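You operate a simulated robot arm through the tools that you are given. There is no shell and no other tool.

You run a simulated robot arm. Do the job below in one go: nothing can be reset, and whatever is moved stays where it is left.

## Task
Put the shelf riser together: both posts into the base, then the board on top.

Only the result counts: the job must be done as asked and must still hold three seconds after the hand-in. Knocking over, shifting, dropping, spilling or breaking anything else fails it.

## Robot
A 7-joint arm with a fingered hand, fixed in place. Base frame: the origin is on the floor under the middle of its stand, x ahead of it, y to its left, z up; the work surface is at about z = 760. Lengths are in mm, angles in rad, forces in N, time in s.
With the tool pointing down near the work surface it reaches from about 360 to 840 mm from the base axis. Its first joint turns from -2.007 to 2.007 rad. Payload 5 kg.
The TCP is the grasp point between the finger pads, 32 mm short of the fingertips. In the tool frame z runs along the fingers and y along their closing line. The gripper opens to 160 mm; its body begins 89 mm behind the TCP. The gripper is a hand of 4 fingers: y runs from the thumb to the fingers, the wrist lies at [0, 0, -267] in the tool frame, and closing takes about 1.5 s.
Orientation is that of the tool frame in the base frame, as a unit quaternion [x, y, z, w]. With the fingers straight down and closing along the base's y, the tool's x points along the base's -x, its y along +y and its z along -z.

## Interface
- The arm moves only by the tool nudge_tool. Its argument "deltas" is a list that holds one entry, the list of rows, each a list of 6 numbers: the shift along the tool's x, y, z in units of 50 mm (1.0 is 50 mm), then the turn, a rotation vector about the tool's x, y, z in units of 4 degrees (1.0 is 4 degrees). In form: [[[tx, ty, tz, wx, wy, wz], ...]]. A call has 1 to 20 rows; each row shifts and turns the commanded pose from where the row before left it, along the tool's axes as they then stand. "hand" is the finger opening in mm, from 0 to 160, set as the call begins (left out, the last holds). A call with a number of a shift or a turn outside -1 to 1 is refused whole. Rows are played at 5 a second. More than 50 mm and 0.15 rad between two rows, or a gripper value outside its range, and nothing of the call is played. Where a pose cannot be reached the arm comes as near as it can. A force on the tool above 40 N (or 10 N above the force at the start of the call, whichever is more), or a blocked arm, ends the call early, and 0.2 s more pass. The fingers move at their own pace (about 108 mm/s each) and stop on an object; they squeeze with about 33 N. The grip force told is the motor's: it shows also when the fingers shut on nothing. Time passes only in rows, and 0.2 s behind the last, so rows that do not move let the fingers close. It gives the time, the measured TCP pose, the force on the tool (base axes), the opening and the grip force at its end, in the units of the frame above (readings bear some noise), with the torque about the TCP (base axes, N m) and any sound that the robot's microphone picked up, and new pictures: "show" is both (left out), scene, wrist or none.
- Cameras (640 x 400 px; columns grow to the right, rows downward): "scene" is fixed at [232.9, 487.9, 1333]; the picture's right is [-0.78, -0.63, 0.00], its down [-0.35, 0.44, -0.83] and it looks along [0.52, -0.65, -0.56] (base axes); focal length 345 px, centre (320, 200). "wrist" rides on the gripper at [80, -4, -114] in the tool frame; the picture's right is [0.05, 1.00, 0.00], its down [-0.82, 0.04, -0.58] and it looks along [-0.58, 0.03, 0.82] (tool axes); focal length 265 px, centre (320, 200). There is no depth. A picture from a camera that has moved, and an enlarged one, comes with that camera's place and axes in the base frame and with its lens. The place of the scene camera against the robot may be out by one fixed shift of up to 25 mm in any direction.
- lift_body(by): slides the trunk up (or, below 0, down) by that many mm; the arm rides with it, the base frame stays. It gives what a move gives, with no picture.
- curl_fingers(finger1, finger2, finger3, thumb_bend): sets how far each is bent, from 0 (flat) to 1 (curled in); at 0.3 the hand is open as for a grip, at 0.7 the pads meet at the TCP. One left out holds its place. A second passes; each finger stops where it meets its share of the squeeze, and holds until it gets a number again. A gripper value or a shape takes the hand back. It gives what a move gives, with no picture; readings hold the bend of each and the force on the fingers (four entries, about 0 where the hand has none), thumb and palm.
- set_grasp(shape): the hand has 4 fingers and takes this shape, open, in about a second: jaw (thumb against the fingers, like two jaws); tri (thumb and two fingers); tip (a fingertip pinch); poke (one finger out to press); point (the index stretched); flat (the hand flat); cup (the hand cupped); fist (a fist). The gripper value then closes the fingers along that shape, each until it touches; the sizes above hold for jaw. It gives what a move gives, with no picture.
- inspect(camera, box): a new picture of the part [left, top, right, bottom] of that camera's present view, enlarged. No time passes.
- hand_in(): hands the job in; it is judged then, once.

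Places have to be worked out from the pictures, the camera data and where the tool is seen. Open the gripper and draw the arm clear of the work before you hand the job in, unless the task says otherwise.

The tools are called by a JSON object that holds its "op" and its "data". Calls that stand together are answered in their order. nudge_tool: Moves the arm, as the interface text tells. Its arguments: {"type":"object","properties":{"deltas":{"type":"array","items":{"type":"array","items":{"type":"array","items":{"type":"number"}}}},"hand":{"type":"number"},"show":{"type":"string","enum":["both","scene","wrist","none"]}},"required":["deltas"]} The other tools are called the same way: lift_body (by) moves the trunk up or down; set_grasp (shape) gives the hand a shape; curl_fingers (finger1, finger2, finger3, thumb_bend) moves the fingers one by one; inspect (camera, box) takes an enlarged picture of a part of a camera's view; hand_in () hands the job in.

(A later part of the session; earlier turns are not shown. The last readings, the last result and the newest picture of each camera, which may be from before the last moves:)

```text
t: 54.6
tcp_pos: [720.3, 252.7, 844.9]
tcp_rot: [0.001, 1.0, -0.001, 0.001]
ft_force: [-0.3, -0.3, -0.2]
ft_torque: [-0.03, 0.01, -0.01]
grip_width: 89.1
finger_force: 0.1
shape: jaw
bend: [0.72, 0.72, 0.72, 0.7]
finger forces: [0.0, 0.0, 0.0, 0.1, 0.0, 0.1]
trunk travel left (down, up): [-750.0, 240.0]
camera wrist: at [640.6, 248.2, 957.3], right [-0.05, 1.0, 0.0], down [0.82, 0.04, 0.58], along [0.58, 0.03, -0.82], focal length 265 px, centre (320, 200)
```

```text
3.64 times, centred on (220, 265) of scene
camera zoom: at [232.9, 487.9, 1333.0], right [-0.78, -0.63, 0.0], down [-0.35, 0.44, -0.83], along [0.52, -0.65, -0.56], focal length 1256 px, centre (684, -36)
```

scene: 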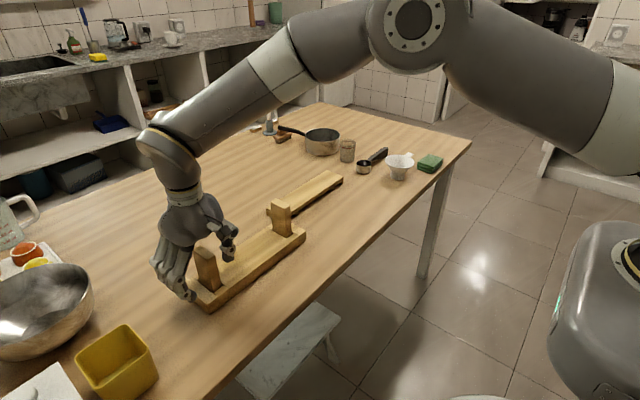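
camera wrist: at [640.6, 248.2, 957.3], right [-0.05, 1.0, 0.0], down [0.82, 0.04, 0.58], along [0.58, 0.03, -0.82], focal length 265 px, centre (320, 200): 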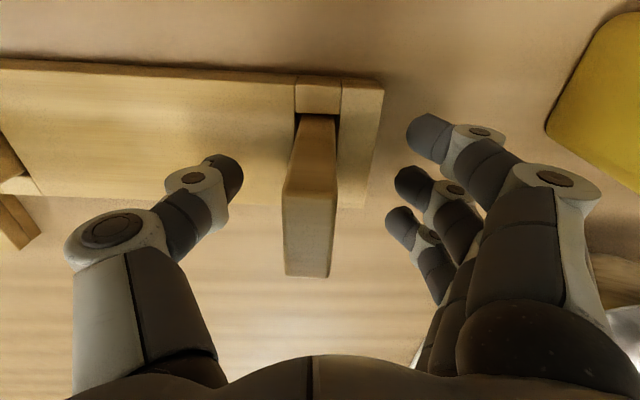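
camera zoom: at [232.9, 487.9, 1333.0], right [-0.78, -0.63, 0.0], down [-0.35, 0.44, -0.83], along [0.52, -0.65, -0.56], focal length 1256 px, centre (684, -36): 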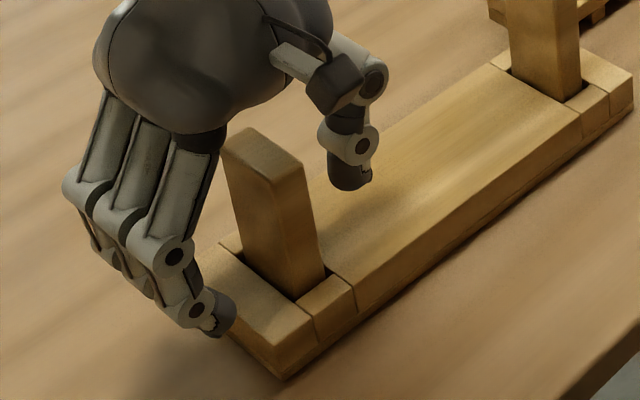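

The post is in, but it may lean a little toward -y. I rise clear and look without the hand in the way.

{"op": "nudge_tool", "data": {"deltas": [[[0, 0, -0.5, 0, 0, 0], [0, 0, -0.58, 0, 0, 0], [0, 0, -0.58, 0, 0, 0], [0, 0, -0.58, 0, 0, 0], [0.6, 0, 0, 0, 0, 0], [0.6, 0, 0, 0, 0, 0], [0, 0, 0, 0, 0, 0]]], "hand": 160, "show": "both"}}

{"op": "inspect", "data": {"camera": "scene", "box": [165, 220, 265, 320]}}

{"op": "inspect", "data": {"camera": "wrist", "box": [230, 80, 430, 260]}}

```text
t: 56.2
tcp_pos: [660.5, 252.3, 955.7]
tcp_rot: [0.001, 1.0, 0.0, -0.001]
ft_force: [-0.2, 0.6, 0.9]
ft_torque: [0.02, 0.04, 0.01]
grip_width: 159.9
finger_force: 0.1
shape: jaw
bend: [0.3, 0.3, 0.3, 0.3]
finger forces: [0.0, 0.0, 0.0, 0.0, 0.0, 0.0]
trunk travel left (down, up): [-750.0, 240.0]
camera wrist: at [581.6, 248.5, 1067.2], right [-0.05, 1.0, 0.0], down [0.82, 0.04, 0.58], along [0.58, 0.03, -0.82], focal length 265 px, centre (320, 200)
```

scene: 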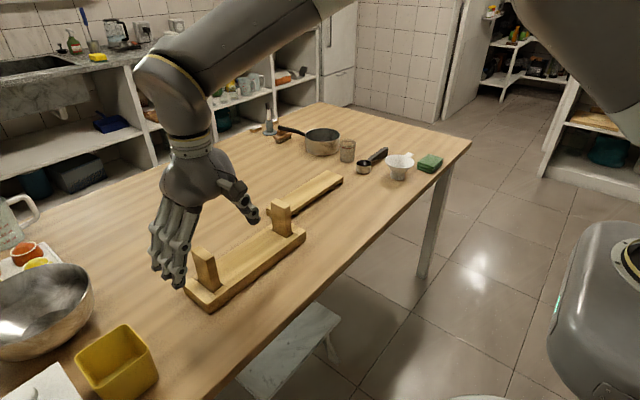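
wrist: 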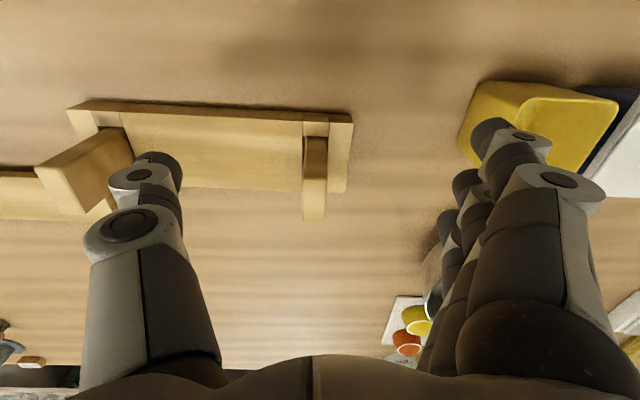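

```text
4.00 times, centred on (215, 270) of scene
camera zoom: at [232.9, 487.9, 1333.0], right [-0.78, -0.63, 0.0], down [-0.35, 0.44, -0.83], along [0.52, -0.65, -0.56], focal length 1381 px, centre (740, -80)
```

zoom: 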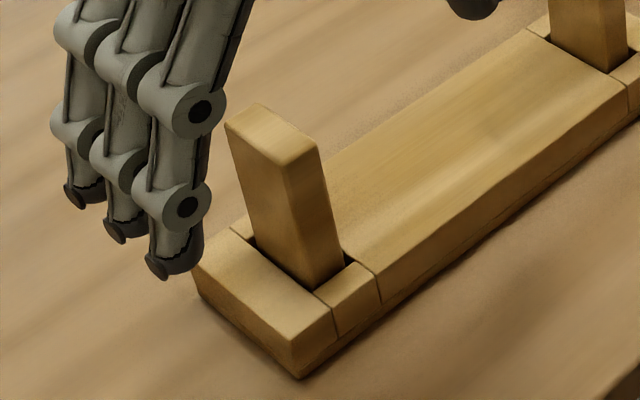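

```text
2.22 times, centred on (330, 170) of wrist
camera zoom: at [581.6, 248.5, 1067.2], right [-0.05, 1.0, 0.0], down [0.82, 0.04, 0.58], along [0.58, 0.03, -0.82], focal length 590 px, centre (298, 267)
```

zoom: 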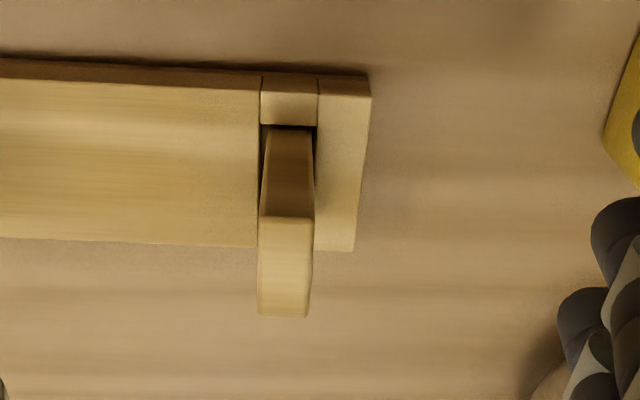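

The left post stands upright and centred in its socket as well. To place the board well I now measure both posts from one view, moving the camera back to the middle of the base.

{"op": "nudge_tool", "data": {"deltas": [[[0.4, -0.56, 0, 0, 0, 0], [0.4, -0.56, 0, 0, 0, 0], [0.4, -0.56, 0, 0, 0, 0], [0.4, -0.56, 0, 0, 0, 0], [0, 0, 0, 0, 0, 0], [0, 0, 0, 0, 0, 0]]], "show": "both"}}

{"op": "inspect", "data": {"camera": "wrist", "box": [180, 150, 460, 290]}}

{"op": "nudge_tool", "data": {"deltas": [[[0, 0, 0, 0, 0, 0]]], "show": "none"}}

```text
t: 57.6
tcp_pos: [581.4, 142.0, 955.5]
tcp_rot: [0.001, 1.0, -0.001, 0.001]
ft_force: [-0.7, -0.3, 0.2]
ft_torque: [-0.02, -0.04, 0.01]
grip_width: 159.9
finger_force: 0.0
shape: jaw
bend: [0.3, 0.3, 0.3, 0.3]
finger forces: [0.1, 0.0, 0.0, 0.0, 0.0, 0.0]
trunk travel left (down, up): [-750.0, 240.0]
camera wrist: at [501.1, 137.0, 1066.8], right [-0.05, 1.0, 0.0], down [0.82, 0.04, 0.58], along [0.58, 0.03, -0.82], focal length 265 px, centre (320, 200)
```

scene: 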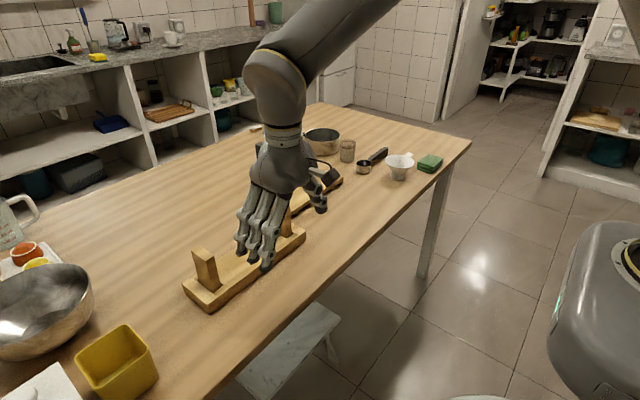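
wrist: 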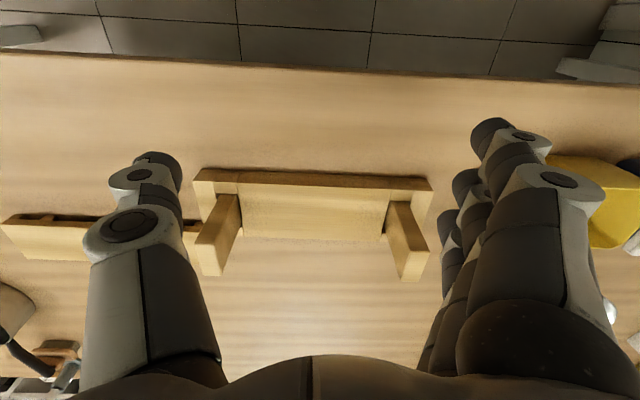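

```text
2.29 times, centred on (320, 220) of wrist
camera zoom: at [501.1, 137.0, 1066.8], right [-0.05, 1.0, 0.0], down [0.82, 0.04, 0.58], along [0.58, 0.03, -0.82], focal length 607 px, centre (320, 154)
```

zoom: 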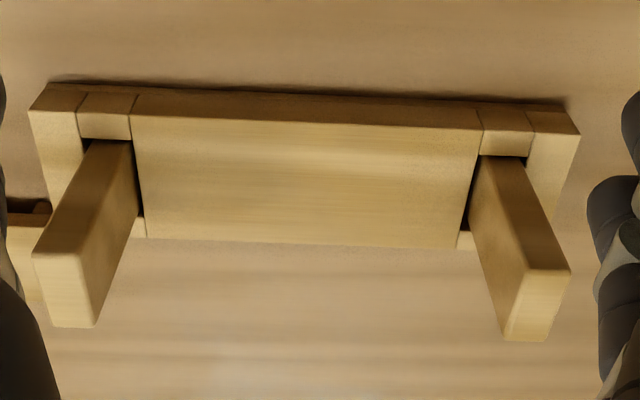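

```text
t: 58.0
tcp_pos: [581.2, 141.2, 954.6]
tcp_rot: [0.002, 1.0, 0.0, 0.001]
ft_force: [-0.2, -0.5, -0.1]
ft_torque: [0.01, -0.01, 0.02]
grip_width: 159.9
finger_force: 0.1
shape: jaw
bend: [0.3, 0.3, 0.3, 0.3]
finger forces: [0.0, 0.0, 0.1, 0.0, 0.1, 0.0]
trunk travel left (down, up): [-750.0, 240.0]
```

Both posts sit symmetrically about y≈140.1 (about 0.9 mm to the -y side of the TCP). I now take the same kind of view of the board by shifting the camera across to it.

{"op": "nudge_tool", "data": {"deltas": [[[-0.171, -0.669, 0, 0, 0, 0], [-0.171, -0.669, 0, 0, 0, 0], [-0.171, -0.669, 0, 0, 0, 0], [-0.171, -0.669, 0, 0, 0, 0], [-0.171, -0.669, 0, 0, 0, 0], [-0.171, -0.669, 0, 0, 0, 0], [-0.171, -0.669, 0, 0, 0, 0], [-0.171, -0.669, 0, 0, 0, 0], [-0.171, -0.669, 0, 0, 0, 0], [0, 0, 0, 0, 0, 0], [0, 0, 0, 0, 0, 0]]], "show": "wrist"}}

{"op": "inspect", "data": {"camera": "wrist", "box": [190, 150, 450, 290]}}

{"op": "nudge_tool", "data": {"deltas": [[[0, 0, 0, 0, 0, 0]]], "show": "none"}}

```text
t: 60.4
tcp_pos: [656.6, -160.2, 956.1]
tcp_rot: [0.001, 1.0, -0.001, -0.001]
ft_force: [0.8, 0.2, 0.7]
ft_torque: [0.04, 0.02, 0.04]
grip_width: 160.0
finger_force: 0.1
shape: jaw
bend: [0.3, 0.3, 0.3, 0.3]
finger forces: [0.0, 0.1, 0.1, 0.1, 0.0, 0.1]
trunk travel left (down, up): [-750.0, 240.0]
camera wrist: at [575.8, -165.8, 1069.7], right [-0.05, 1.0, 0.0], down [0.82, 0.04, 0.58], along [0.58, 0.03, -0.82], focal length 265 px, centre (320, 200)
```

wrist: 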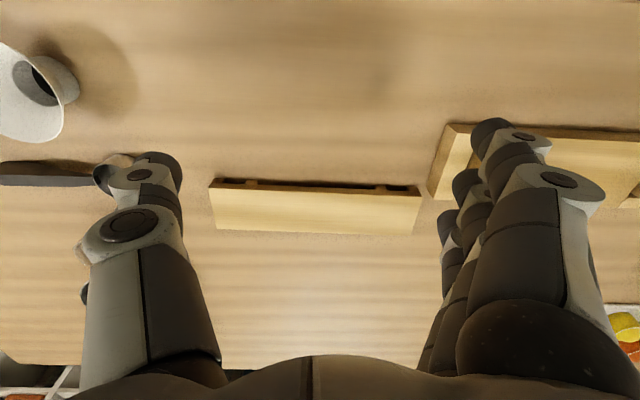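

```text
2.46 times, centred on (320, 220) of wrist
camera zoom: at [575.8, -165.8, 1069.7], right [-0.05, 1.0, 0.0], down [0.82, 0.04, 0.58], along [0.58, 0.03, -0.82], focal length 653 px, centre (320, 151)
```

zoom: 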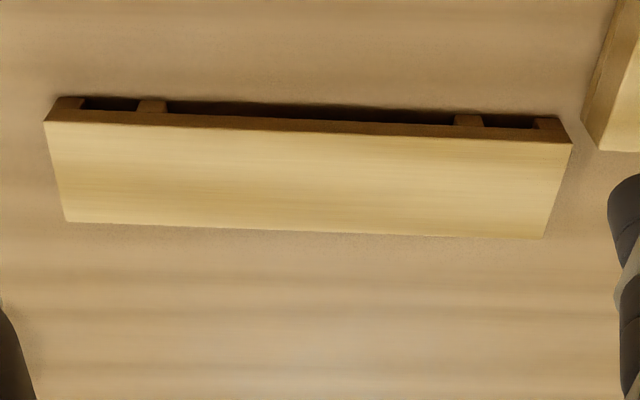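

```text
t: 60.8
tcp_pos: [656.2, -161.5, 957.7]
tcp_rot: [0.001, 1.0, -0.001, 0.0]
ft_force: [-0.7, -0.1, -0.1]
ft_torque: [-0.03, 0.03, -0.03]
grip_width: 160.0
finger_force: 0.1
shape: jaw
bend: [0.3, 0.3, 0.3, 0.3]
finger forces: [0.0, 0.1, 0.0, 0.0, 0.0, 0.0]
trunk travel left (down, up): [-750.0, 240.0]
```

The board's slots are centred at y≈-160 and are 218 mm apart, matching the posts; the board's centre is about (798,-160). I turn the hand 90° so that it closes across the board's 68 mm width.

{"op": "nudge_tool", "data": {"deltas": [[[0, 0, 0, 0, 0, 1], [0, 0, 0, 0, 0, 1], [0, 0, 0, 0, 0, 1], [0, 0, 0, 0, 0, 1], [0, 0, 0, 0, 0, 1], [0, 0, 0, 0, 0, 1], [0, 0, 0, 0, 0, 1], [0, 0, 0, 0, 0, 1], [0, 0, 0, 0, 0, 1], [0, 0, 0, 0, 0, 1], [0, 0, 0, 0, 0, 1], [0, 0, 0, 0, 0, 1], [0, 0, 0, 0, 0, 1], [0, 0, 0, 0, 0, 1], [0, 0, 0, 0, 0, 1], [0, 0, 0, 0, 0, 1], [0, 0, 0, 0, 0, 1], [0, 0, 0, 0, 0, 1], [0, 0, 0, 0, 0, 1], [0, 0, 0, 0, 0, 1]]], "show": "none"}}

{"op": "nudge_tool", "data": {"deltas": [[[0, 0, 0, 0, 0, 1], [0, 0, 0, 0, 0, 1], [0, 0, 0, 0, 0, 0.5], [0, 0.56, 0, 0, 0, 0], [0, 0.56, 0, 0, 0, 0], [0, 0.56, 0, 0, 0, 0], [0, 0.56, 0, 0, 0, 0], [0, 0.56, 0, 0, 0, 0], [0, 0, 0, 0, 0, 0], [0, 0, 0, 0, 0, 0]]], "hand": 120, "show": "both"}}

```text
t: 65.0
tcp_pos: [657.9, -160.5, 956.0]
tcp_rot: [0.643, 0.766, -0.001, 0.0]
ft_force: [0.7, -0.2, 0.3]
ft_torque: [0.03, 0.02, -0.02]
grip_width: 159.9
finger_force: 0.0
shape: jaw
bend: [0.3, 0.3, 0.3, 0.3]
finger forces: [0.0, 0.1, 0.0, 0.1, 0.0, 0.1]
trunk travel left (down, up): [-750.0, 240.0]
```

```text
t: 67.2
tcp_pos: [795.8, -160.8, 955.5]
tcp_rot: [0.708, 0.706, 0.001, 0.0]
ft_force: [1.0, -0.4, 0.8]
ft_torque: [0.05, 0.01, 0.02]
grip_width: 120.2
finger_force: 0.0
shape: jaw
bend: [0.63, 0.63, 0.63, 0.59]
finger forces: [0.0, 0.1, 0.1, 0.1, 0.1, 0.1]
trunk travel left (down, up): [-750.0, 240.0]
camera wrist: at [792.2, -82.2, 1067.4], right [1.0, 0.05, 0.0], down [0.04, -0.81, 0.58], along [0.03, -0.58, -0.82], focal length 265 px, centre (320, 200)
```

scene: 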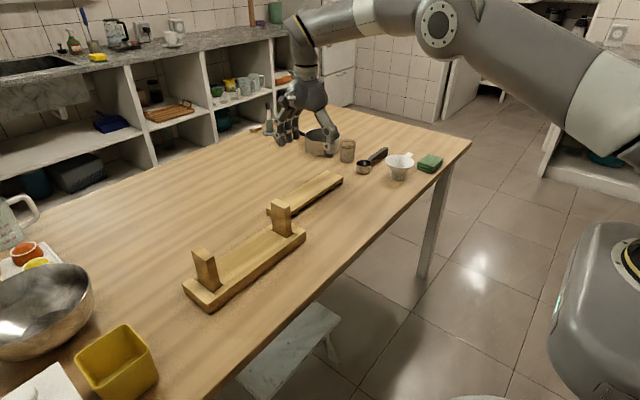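
wrist: 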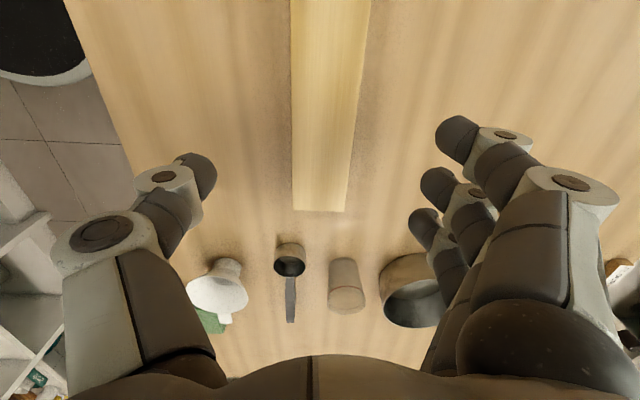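

Board edges are visible between the fingers. I enlarge to find the board's centreline relative to the hand.

{"op": "inspect", "data": {"camera": "wrist", "box": [250, 60, 410, 230]}}

```text
2.35 times, centred on (330, 145) of wrist
camera zoom: at [792.2, -82.2, 1067.4], right [1.0, 0.05, 0.0], down [0.04, -0.81, 0.58], along [0.03, -0.58, -0.82], focal length 624 px, centre (296, 329)
```

zoom: 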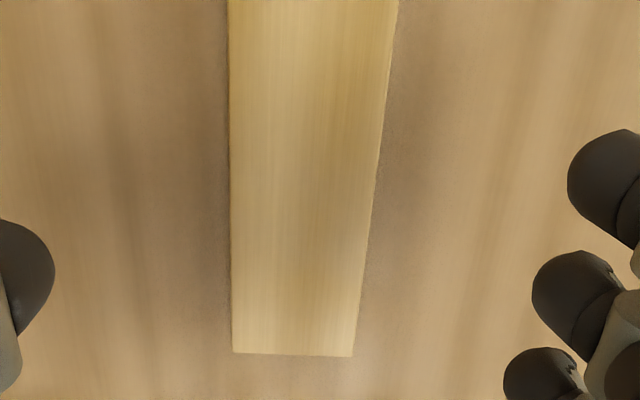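

The board's centreline is 4.8 mm further in +x than the hand's. I correct and descend to z≈830, with fingers 120 mm apart astride the board.

{"op": "nudge_tool", "data": {"deltas": [[[0, 0.096, 0, 0, 0, 0], [0, 0, 0.5, 0, 0, 0], [0, 0, 0.5, 0, 0, 0], [0, 0, 0.5, 0, 0, 0], [0, 0, 0.5, 0, 0, 0], [0, 0, 0.5, 0, 0, 0], [0, 0, 0, 0, 0, 0], [0, 0, 0, 0, 0, 0]]], "show": "both"}}

{"op": "inspect", "data": {"camera": "scene", "box": [250, 110, 370, 220]}}

{"op": "inspect", "data": {"camera": "wrist", "box": [160, 60, 480, 260]}}

```text
t: 69.0
tcp_pos: [801.1, -160.9, 830.4]
tcp_rot: [0.708, 0.706, 0.0, 0.001]
ft_force: [-0.3, -1.5, -0.8]
ft_torque: [0.0, -0.02, -0.03]
grip_width: 120.3
finger_force: 0.1
shape: jaw
bend: [0.63, 0.63, 0.63, 0.59]
finger forces: [0.1, 0.0, 0.0, 0.0, 0.0, 0.0]
trunk travel left (down, up): [-750.0, 240.0]
camera wrist: at [798.6, -81.1, 941.9], right [1.0, 0.05, 0.0], down [0.04, -0.81, 0.58], along [0.03, -0.58, -0.82], focal length 265 px, centre (320, 200)
```

scene: 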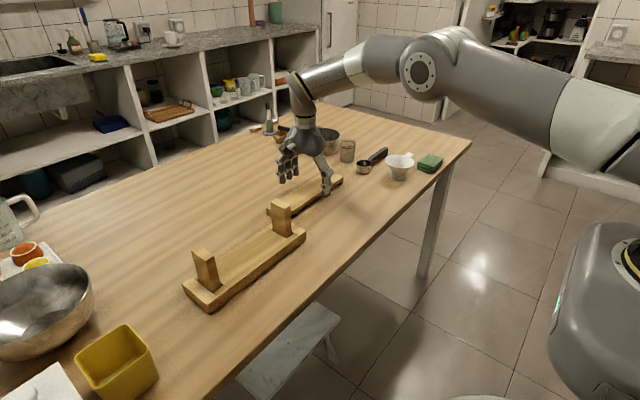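
wrist: 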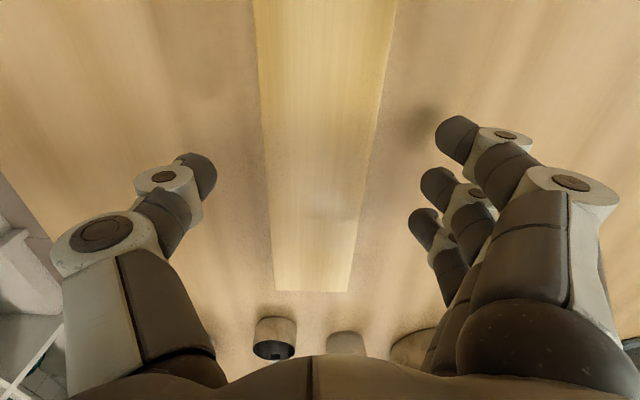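

```text
3.64 times, centred on (310, 165) of scene
camera zoom: at [232.9, 487.9, 1333.0], right [-0.78, -0.63, 0.0], down [-0.35, 0.44, -0.83], along [0.52, -0.65, -0.56], focal length 1256 px, centre (356, 327)
```

zoom: 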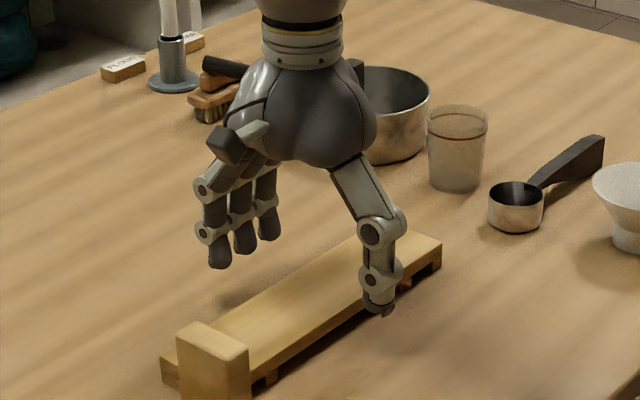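

```text
2.00 times, centred on (320, 160) of wrist
camera zoom: at [798.6, -81.1, 941.9], right [1.0, 0.05, 0.0], down [0.04, -0.81, 0.58], along [0.03, -0.58, -0.82], focal length 531 px, centre (320, 280)
```

zoom: 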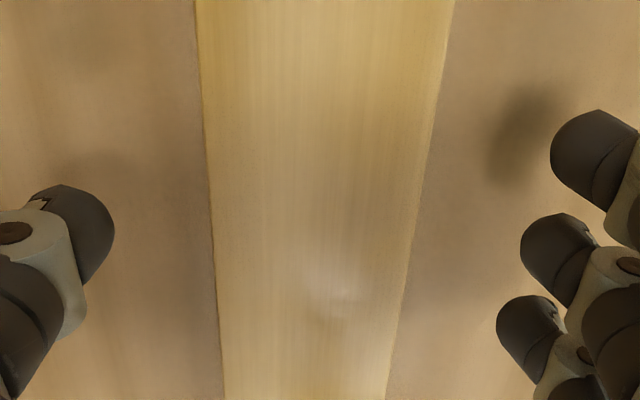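

The hand straddles the board evenly (within 1.6 mm). I go down to z≈804 and look from the side at how the fingertips stand relative to the board.

{"op": "nudge_tool", "data": {"deltas": [[[0, -0.03, 0.3, 0, 0, 0], [0, 0, 0.22, 0, 0, 0], [0, 0, 0, 0, 0, 0]]], "hand": 100, "show": "none"}}

{"op": "inspect", "data": {"camera": "scene", "box": [265, 140, 355, 215]}}

{"op": "inspect", "data": {"camera": "wrist", "box": [160, 60, 480, 260]}}

```text
t: 69.8
tcp_pos: [799.8, -159.9, 803.8]
tcp_rot: [0.707, 0.707, 0.0, 0.0]
ft_force: [0.3, 0.2, -0.5]
ft_torque: [-0.03, 0.0, 0.0]
grip_width: 100.9
finger_force: 0.0
shape: jaw
bend: [0.7, 0.7, 0.7, 0.68]
finger forces: [0.0, 0.1, 0.0, 0.1, 0.0, 0.0]
trunk travel left (down, up): [-750.0, 240.0]
```

```text
5.33 times, centred on (310, 178) of scene
camera zoom: at [232.9, 487.9, 1333.0], right [-0.78, -0.63, 0.0], down [-0.35, 0.44, -0.83], along [0.52, -0.65, -0.56], focal length 1842 px, centre (373, 320)
```

zoom: 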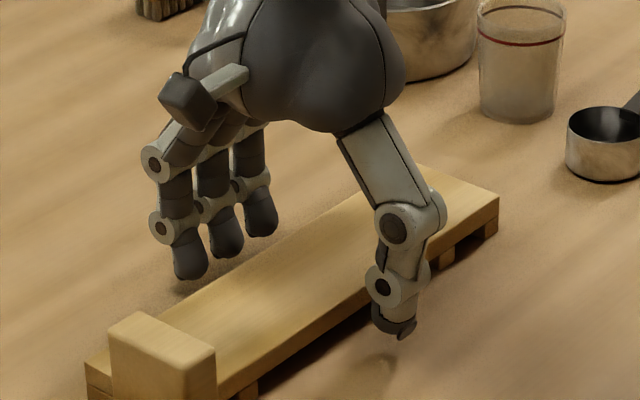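

```text
2.00 times, centred on (320, 160) of wrist
camera zoom: at [797.0, -80.8, 916.5], right [1.0, 0.05, 0.0], down [0.04, -0.81, 0.58], along [0.03, -0.58, -0.82], focal length 531 px, centre (320, 280)
```

zoom: 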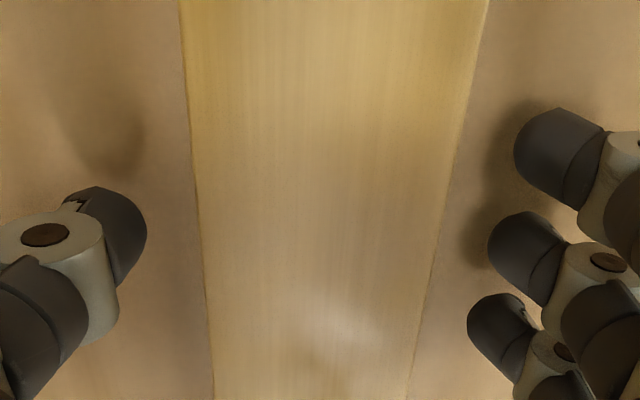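

Centred over the board. The fingertips still stand about 10 mm above the table; I lower 6 mm more so that the pads meet the plate's sides, then close.

{"op": "nudge_tool", "data": {"deltas": [[[0, 0, 0.06, 0, 0, 0], [0, 0, 0.06, 0, 0, 0], [0, 0, 0, 0, 0, 0]]], "show": "none"}}

{"op": "nudge_tool", "data": {"deltas": [[[0, 0, 0, 0, 0, 0], [0, 0, 0, 0, 0, 0], [0, 0, 0, 0, 0, 0], [0, 0, 0, 0, 0, 0], [0, 0, 0, 0, 0, 0], [0, 0, 0, 0, 0, 0], [0, 0, 0, 0, 0, 0]]], "hand": 50, "show": "both"}}

{"op": "inspect", "data": {"camera": "scene", "box": [265, 140, 355, 215]}}

{"op": "inspect", "data": {"camera": "wrist", "box": [160, 60, 480, 260]}}

```text
t: 70.6
tcp_pos: [800.1, -161.1, 798.4]
tcp_rot: [0.708, 0.706, 0.0, 0.0]
ft_force: [-0.1, -0.2, -0.4]
ft_torque: [0.01, 0.0, 0.01]
grip_width: 100.3
finger_force: 0.0
shape: jaw
bend: [0.7, 0.7, 0.7, 0.68]
finger forces: [0.1, 0.1, 0.0, 0.1, 0.0, 0.0]
trunk travel left (down, up): [-750.0, 240.0]
```

```text
t: 72.2
tcp_pos: [800.0, -162.7, 798.9]
tcp_rot: [0.708, 0.706, -0.001, 0.001]
ft_force: [0.6, -0.4, 0.9]
ft_torque: [0.02, -0.02, 0.01]
grip_width: 63.6
finger_force: 33.5
shape: jaw
bend: [0.73, 0.73, 0.73, 0.7]
finger forces: [10.0, 10.0, 10.0, 0.0, 29.9, 0.0]
trunk travel left (down, up): [-750.0, 240.0]
camera wrist: at [797.6, -81.7, 910.8], right [1.0, 0.05, 0.0], down [0.04, -0.81, 0.58], along [0.03, -0.58, -0.82], focal length 265 px, centre (320, 200)
```

scene: 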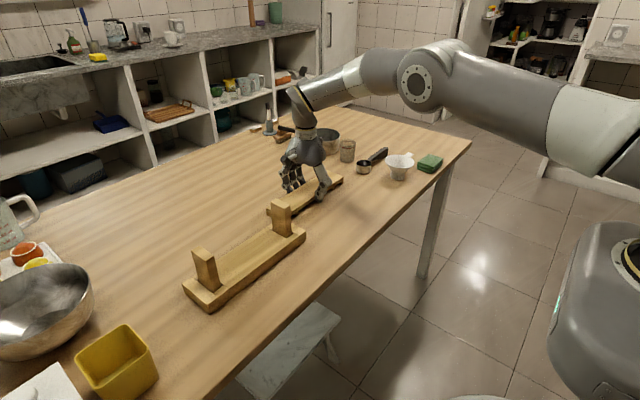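
wrist: 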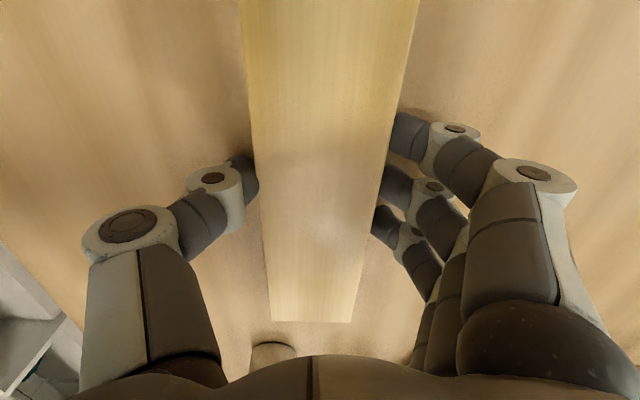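

```text
5.33 times, centred on (310, 178) of scene
camera zoom: at [232.9, 487.9, 1333.0], right [-0.78, -0.63, 0.0], down [-0.35, 0.44, -0.83], along [0.52, -0.65, -0.56], focal length 1842 px, centre (373, 320)
```

zoom: 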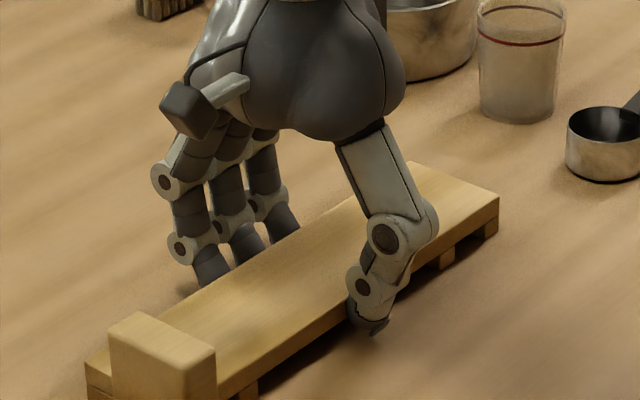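

```text
2.00 times, centred on (320, 160) of wrist
camera zoom: at [797.6, -81.7, 910.8], right [1.0, 0.05, 0.0], down [0.04, -0.81, 0.58], along [0.03, -0.58, -0.82], focal length 531 px, centre (320, 280)
```

zoom: 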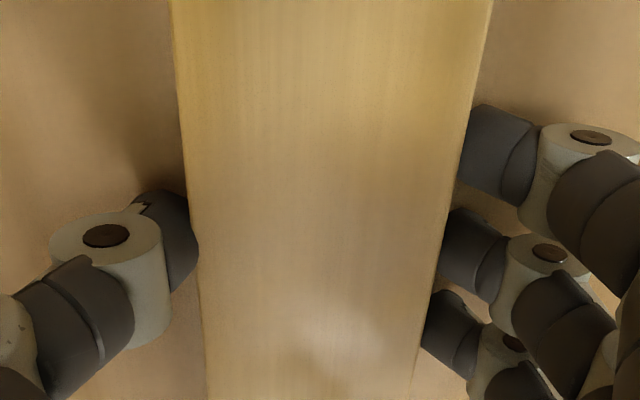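

The grip is even: 10 N on each finger, 30 N on the thumb, at a 64–68 mm width. I lift a little and check that the board comes up level.

{"op": "nudge_tool", "data": {"deltas": [[[0, 0, -0.1, 0, 0, 0], [0, 0, -0.2, 0, 0, 0], [0, 0, -0.3, 0, 0, 0], [0, 0, 0, 0, 0, 0], [0, 0, 0, 0, 0, 0]]], "show": "both"}}

{"op": "inspect", "data": {"camera": "scene", "box": [250, 110, 370, 220]}}

{"op": "inspect", "data": {"camera": "wrist", "box": [160, 60, 480, 260]}}

```text
t: 73.4
tcp_pos: [800.7, -159.2, 829.9]
tcp_rot: [0.708, 0.707, 0.0, 0.001]
ft_force: [-0.6, -0.4, -1.3]
ft_torque: [-0.01, 0.03, 0.0]
grip_width: 63.7
finger_force: 33.4
shape: jaw
bend: [0.73, 0.73, 0.73, 0.7]
finger forces: [9.9, 10.0, 10.0, 0.0, 29.9, 0.0]
trunk travel left (down, up): [-750.0, 240.0]
camera wrist: at [797.3, -79.9, 941.7], right [1.0, 0.05, 0.0], down [0.04, -0.81, 0.58], along [0.03, -0.58, -0.82], focal length 265 px, centre (320, 200)
```

scene: 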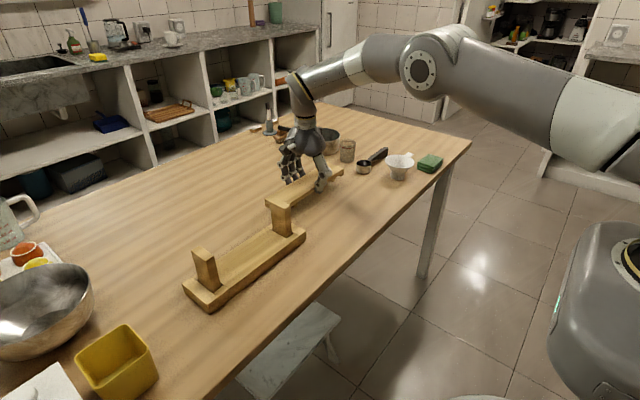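
wrist: 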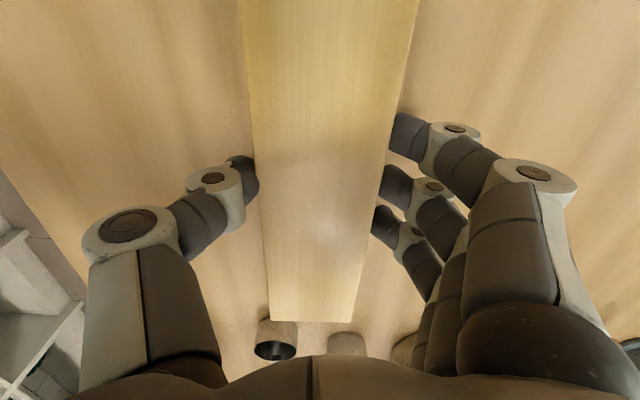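

```text
3.64 times, centred on (310, 165) of scene
camera zoom: at [232.9, 487.9, 1333.0], right [-0.78, -0.63, 0.0], down [-0.35, 0.44, -0.83], along [0.52, -0.65, -0.56], focal length 1256 px, centre (356, 327)
```

zoom: 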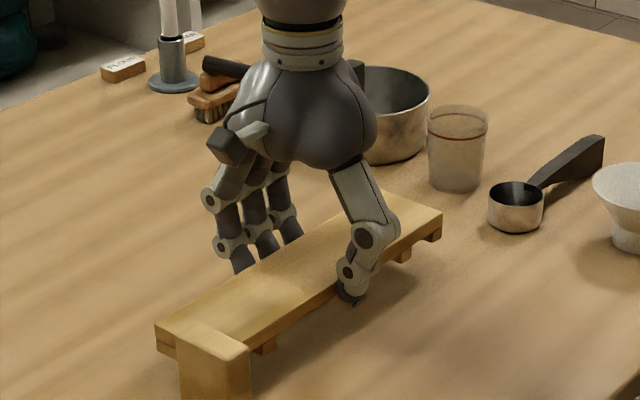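

```text
2.00 times, centred on (320, 160) of wrist
camera zoom: at [797.3, -79.9, 941.7], right [1.0, 0.05, 0.0], down [0.04, -0.81, 0.58], along [0.03, -0.58, -0.82], focal length 531 px, centre (320, 280)
```

zoom: 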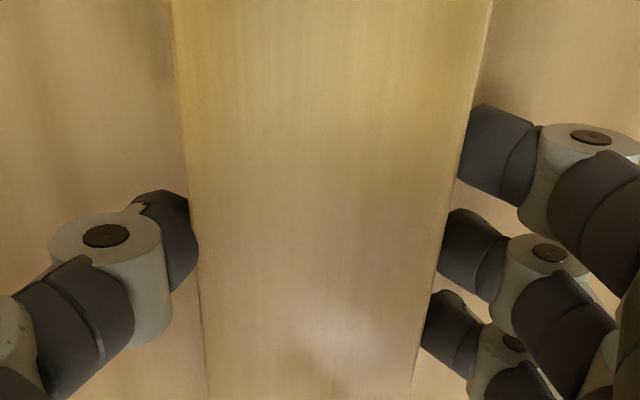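

The board is level and firmly held (bars' underside 38.6 mm below the TCP). I raise it above the post tops and carry it 300 mm in +y and 79 mm in -x over the posts.

{"op": "nudge_tool", "data": {"deltas": [[[0, 0, -0.5, 0, 0, 0], [0, 0, -0.5, 0, 0, 0], [0, 0, -0.5, 0, 0, 0], [0, 0, -0.5, 0, 0, 0], [0.4, -0.11, 0, 0, 0, 0], [0.6, -0.17, 0, 0, 0, 0], [0.6, -0.17, 0, 0, 0, 0], [0.6, -0.17, 0, 0, 0, 0], [0.6, -0.17, 0, 0, 0, 0], [0.6, -0.17, 0, 0, 0, 0], [0.6, -0.17, 0, 0, 0, 0], [0.6, -0.17, 0, 0, 0, 0], [0.6, -0.17, 0, 0, 0, 0], [0.5, -0.08, 0, 0, 0, 0], [0.3, -0.03, 0, 0, 0, 0], [0, 0, 0, 0, 0, 0], [0, 0, 0, 0, 0, 0]]], "show": "both"}}

{"op": "inspect", "data": {"camera": "scene", "box": [150, 150, 350, 320]}}

```text
t: 77.0
tcp_pos: [722.1, 139.6, 929.9]
tcp_rot: [0.707, 0.707, 0.0, 0.001]
ft_force: [-0.4, 0.7, -1.9]
ft_torque: [-0.02, 0.0, 0.0]
grip_width: 63.5
finger_force: 32.8
shape: jaw
bend: [0.73, 0.73, 0.73, 0.7]
finger forces: [9.9, 10.0, 9.8, 0.0, 29.7, 0.0]
trunk travel left (down, up): [-750.0, 240.0]
camera wrist: at [719.8, 219.2, 1043.0], right [1.0, 0.05, 0.0], down [0.04, -0.81, 0.58], along [0.03, -0.58, -0.82], focal length 265 px, centre (320, 200)
```

scene: 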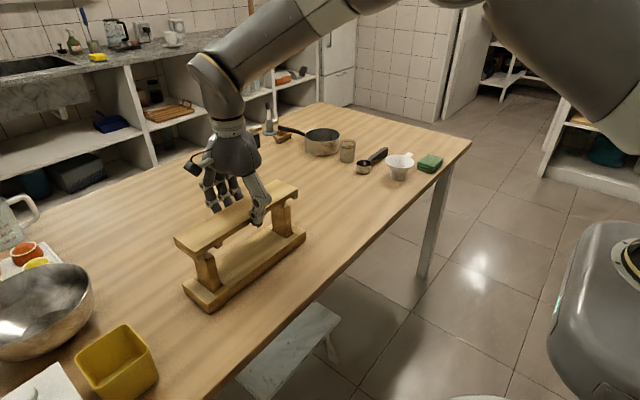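
wrist: 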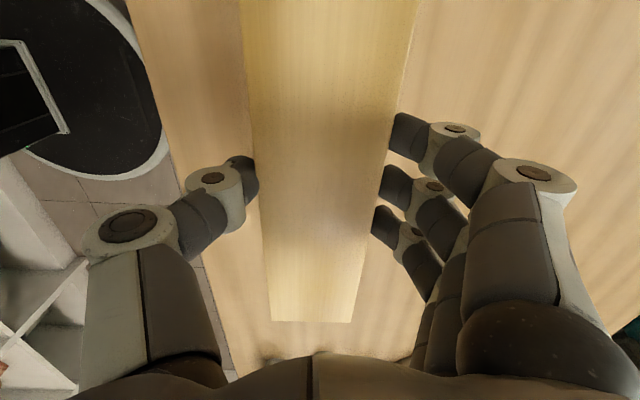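

```text
2.35 times, centred on (250, 235) of scene
camera zoom: at [232.9, 487.9, 1333.0], right [-0.78, -0.63, 0.0], down [-0.35, 0.44, -0.83], along [0.52, -0.65, -0.56], focal length 812 px, centre (485, 118)
```

zoom: 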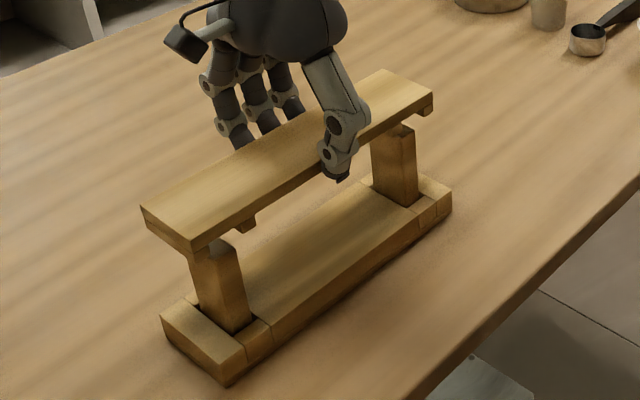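

The board hovers above both posts. I inspect each end closely to see how the bars line up with the posts.

{"op": "inspect", "data": {"camera": "scene", "box": [165, 220, 265, 310]}}

{"op": "inspect", "data": {"camera": "scene", "box": [250, 175, 350, 255]}}

```text
4.44 times, centred on (215, 265) of scene
camera zoom: at [232.9, 487.9, 1333.0], right [-0.78, -0.63, 0.0], down [-0.35, 0.44, -0.83], along [0.52, -0.65, -0.56], focal length 1535 px, centre (787, -89)
```

zoom: 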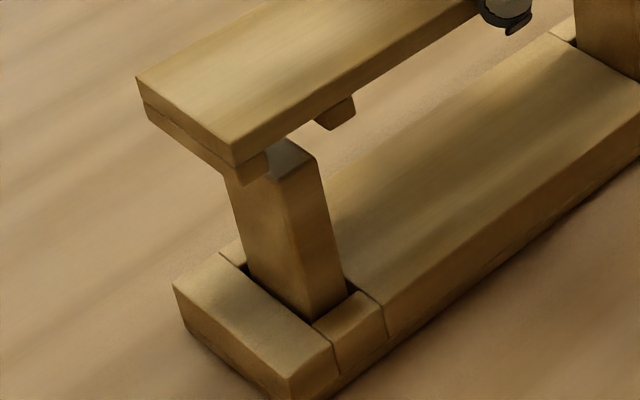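

```text
5.00 times, centred on (300, 215) of scene
camera zoom: at [232.9, 487.9, 1333.0], right [-0.78, -0.63, 0.0], down [-0.35, 0.44, -0.83], along [0.52, -0.65, -0.56], focal length 1726 px, centre (420, 125)
```

zoom: 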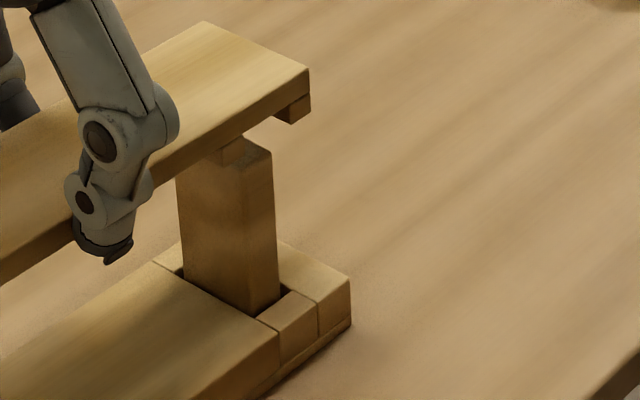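

By the scene view the bars straddle both posts; the board is perhaps 1 mm too far in +y and well centred in x. I shift -1 mm in y and lower 16 mm to just above the post tops.

{"op": "nudge_tool", "data": {"deltas": [[[-0.02, 0, 0, 0, 0, 0], [0, 0, 0.16, 0, 0, 0], [0, 0, 0.1, 0, 0, 0], [0, 0, 0.06, 0, 0, 0], [0, 0, 0, 0, 0, 0]]], "show": "none"}}

{"op": "inspect", "data": {"camera": "scene", "box": [170, 230, 240, 290]}}

{"op": "inspect", "data": {"camera": "scene", "box": [260, 180, 330, 240]}}

```text
t: 78.2
tcp_pos: [721.7, 138.6, 912.3]
tcp_rot: [0.708, 0.706, 0.0, 0.001]
ft_force: [0.2, -0.5, -2.1]
ft_torque: [0.01, 0.0, -0.01]
grip_width: 63.2
finger_force: 33.0
shape: jaw
bend: [0.73, 0.73, 0.73, 0.7]
finger forces: [10.0, 9.9, 9.9, 0.0, 29.9, 0.1]
trunk travel left (down, up): [-750.0, 240.0]
```

```text
6.67 times, centred on (205, 260) of scene
camera zoom: at [232.9, 487.9, 1333.0], right [-0.78, -0.63, 0.0], down [-0.35, 0.44, -0.83], along [0.52, -0.65, -0.56], focal length 2302 px, centre (1087, -200)
```

zoom: 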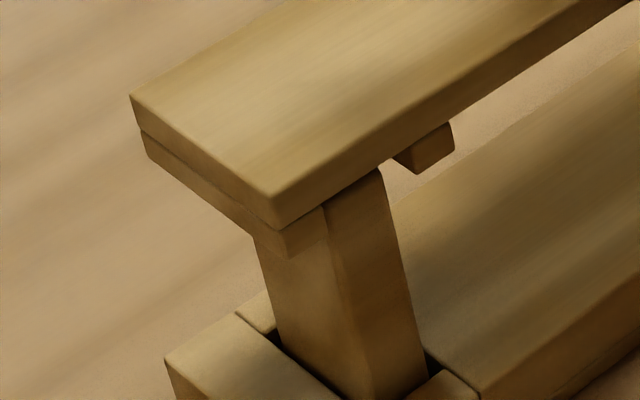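

```text
6.67 times, centred on (295, 210) of scene
camera zoom: at [232.9, 487.9, 1333.0], right [-0.78, -0.63, 0.0], down [-0.35, 0.44, -0.83], along [0.52, -0.65, -0.56], focal length 2302 px, centre (487, 133)
```

zoom: 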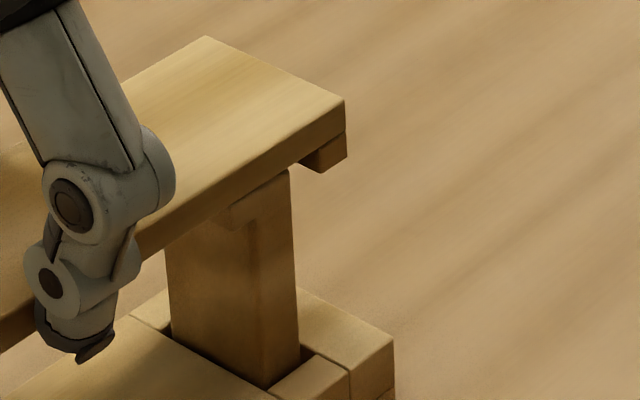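

The gaps to the bars look positive (about 4–6 mm) on both sides of both posts. I lower 6 mm so the bars pass the post tops, watching the force.

{"op": "nudge_tool", "data": {"deltas": [[[0, 0, 0.04, 0, 0, 0], [0, 0, 0.04, 0, 0, 0], [0, 0, 0.04, 0, 0, 0], [0, 0, 0, 0, 0, 0]]], "show": "none"}}

{"op": "inspect", "data": {"camera": "scene", "box": [170, 230, 240, 290]}}

{"op": "inspect", "data": {"camera": "scene", "box": [260, 180, 330, 240]}}

```text
t: 79.2
tcp_pos: [721.7, 136.8, 907.5]
tcp_rot: [0.708, 0.706, 0.0, 0.001]
ft_force: [-0.2, 0.0, -1.6]
ft_torque: [0.03, -0.02, -0.01]
grip_width: 63.5
finger_force: 32.4
shape: jaw
bend: [0.73, 0.73, 0.73, 0.7]
finger forces: [9.9, 9.8, 9.9, 0.0, 29.7, 0.0]
trunk travel left (down, up): [-750.0, 240.0]
```

```text
6.67 times, centred on (205, 260) of scene
camera zoom: at [232.9, 487.9, 1333.0], right [-0.78, -0.63, 0.0], down [-0.35, 0.44, -0.83], along [0.52, -0.65, -0.56], focal length 2302 px, centre (1087, -200)
```

zoom: 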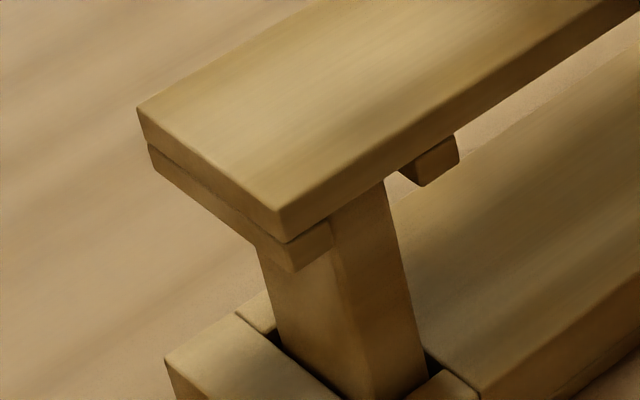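

```text
6.67 times, centred on (295, 210) of scene
camera zoom: at [232.9, 487.9, 1333.0], right [-0.78, -0.63, 0.0], down [-0.35, 0.44, -0.83], along [0.52, -0.65, -0.56], focal length 2302 px, centre (487, 133)
```

zoom: 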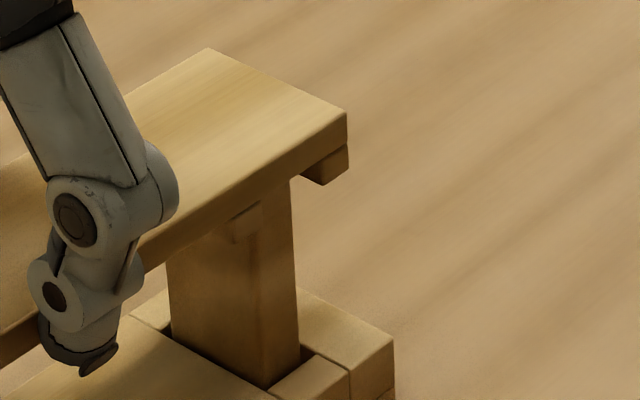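

No contact: the bars have passed the post tops on both sides. I keep lowering toward contact of the plate on the posts.

{"op": "nudge_tool", "data": {"deltas": [[[0, 0, 0.04, 0, 0, 0], [0, 0, 0.04, 0, 0, 0], [0, 0, 0.02, 0, 0, 0], [0, 0, 0, 0, 0, 0]]], "show": "none"}}

{"op": "nudge_tool", "data": {"deltas": [[[0, 0, 0.02, 0, 0, 0], [0, 0, 0, 0, 0, 0], [0, 0, 0.02, 0, 0, 0], [0, 0, 0, 0, 0, 0]]], "show": "none"}}

```text
t: 80.2
tcp_pos: [722.7, 136.4, 903.9]
tcp_rot: [0.707, 0.708, 0.0, 0.001]
ft_force: [-0.3, 1.3, 8.4]
ft_torque: [0.03, -0.06, 0.02]
grip_width: 63.4
finger_force: 32.9
shape: jaw
bend: [0.73, 0.73, 0.73, 0.7]
finger forces: [10.7, 10.8, 10.7, 0.0, 31.6, 0.0]
trunk travel left (down, up): [-750.0, 240.0]
```

```text
t: 81.2
tcp_pos: [721.6, 136.5, 902.0]
tcp_rot: [0.707, 0.707, 0.002, 0.002]
ft_force: [1.6, 2.6, 27.1]
ft_torque: [0.05, -0.11, -0.02]
grip_width: 63.8
finger_force: 32.6
shape: jaw
bend: [0.73, 0.73, 0.73, 0.71]
finger forces: [12.4, 12.3, 12.5, 0.0, 35.5, 0.0]
trunk travel left (down, up): [-750.0, 240.0]
```

Contact: 27 N upward at z≈902. I ease off 1 mm and look whether the plate rests on both posts.

{"op": "nudge_tool", "data": {"deltas": [[[0, 0, -0.03, 0, 0, 0], [0, 0, 0, 0, 0, 0]]], "show": "both"}}

{"op": "inspect", "data": {"camera": "scene", "box": [170, 230, 240, 290]}}

{"op": "inspect", "data": {"camera": "scene", "box": [260, 180, 330, 240]}}

```text
t: 81.8
tcp_pos: [721.9, 136.4, 903.0]
tcp_rot: [0.708, 0.706, 0.0, 0.001]
ft_force: [4.1, 4.4, 23.3]
ft_torque: [0.05, -0.27, -0.01]
grip_width: 63.7
finger_force: 32.7
shape: jaw
bend: [0.73, 0.73, 0.73, 0.71]
finger forces: [12.5, 12.5, 12.6, 0.0, 33.9, 0.0]
trunk travel left (down, up): [-750.0, 240.0]
camera wrist: at [717.8, 216.6, 1015.5], right [1.0, 0.05, 0.0], down [0.04, -0.81, 0.58], along [0.03, -0.58, -0.82], focal length 265 px, centre (320, 200)
```

scene: 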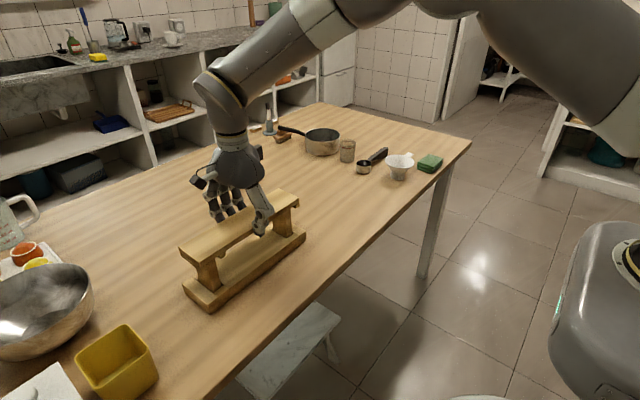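
wrist: 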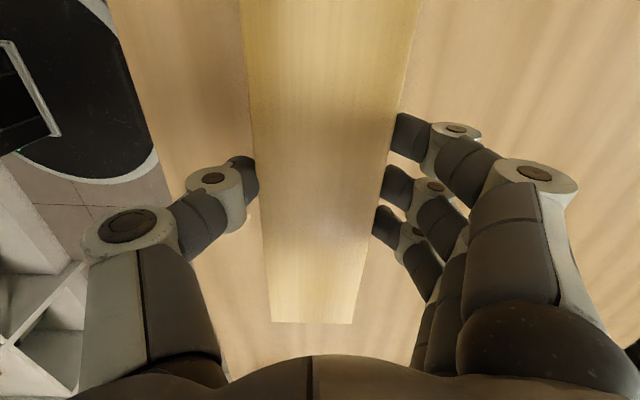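

```text
6.67 times, centred on (205, 260) of scene
camera zoom: at [232.9, 487.9, 1333.0], right [-0.78, -0.63, 0.0], down [-0.35, 0.44, -0.83], along [0.52, -0.65, -0.56], focal length 2302 px, centre (1087, -200)
```

zoom: 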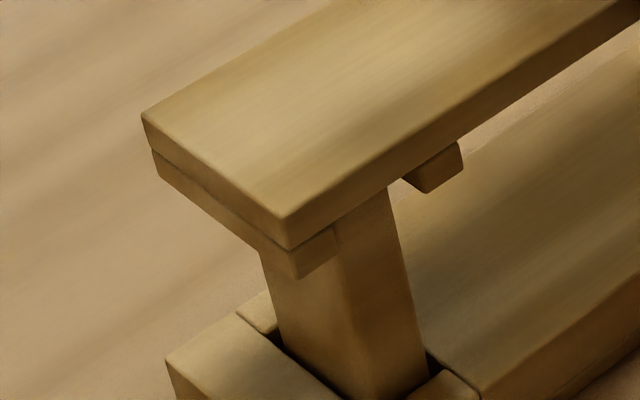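

```text
6.67 times, centred on (295, 210) of scene
camera zoom: at [232.9, 487.9, 1333.0], right [-0.78, -0.63, 0.0], down [-0.35, 0.44, -0.83], along [0.52, -0.65, -0.56], focal length 2302 px, centre (487, 133)
```

zoom: 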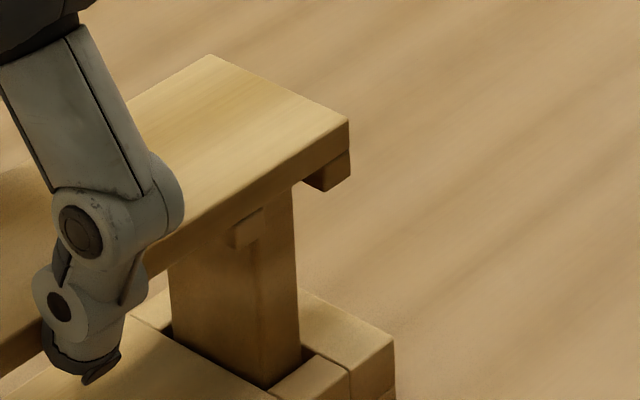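

The plate sits on both posts, but the tool still presses with 23 N. I ease up in half-millimetre steps before releasing.

{"op": "nudge_tool", "data": {"deltas": [[[0, 0, -0.015, 0, 0, 0], [0, 0, 0, 0, 0, 0], [0, 0, 0, 0, 0, 0]]], "show": "none"}}

```text
t: 82.6
tcp_pos: [721.4, 137.3, 902.6]
tcp_rot: [0.708, 0.707, 0.0, 0.002]
ft_force: [5.0, 2.9, 18.0]
ft_torque: [0.09, -0.36, 0.05]
grip_width: 63.6
finger_force: 32.5
shape: jaw
bend: [0.73, 0.73, 0.73, 0.71]
finger forces: [12.5, 12.5, 12.6, 0.0, 32.6, 0.1]
trunk travel left (down, up): [-750.0, 240.0]
```

Force falls to 18 N; I ease up a further 1.5 mm.

{"op": "nudge_tool", "data": {"deltas": [[[0, 0, -0.015, 0, 0, 0], [0, 0, -0.015, 0, 0, 0], [0, 0, 0, 0, 0, 0], [0, 0, 0, 0, 0, 0]]], "show": "none"}}

```text
t: 83.6
tcp_pos: [721.0, 136.8, 903.6]
tcp_rot: [0.707, 0.707, -0.001, 0.0]
ft_force: [1.5, -0.2, 3.9]
ft_torque: [0.05, -0.19, 0.0]
grip_width: 63.7
finger_force: 33.0
shape: jaw
bend: [0.73, 0.73, 0.73, 0.7]
finger forces: [11.5, 11.7, 11.6, 0.0, 33.3, 0.1]
trunk travel left (down, up): [-750.0, 240.0]
```

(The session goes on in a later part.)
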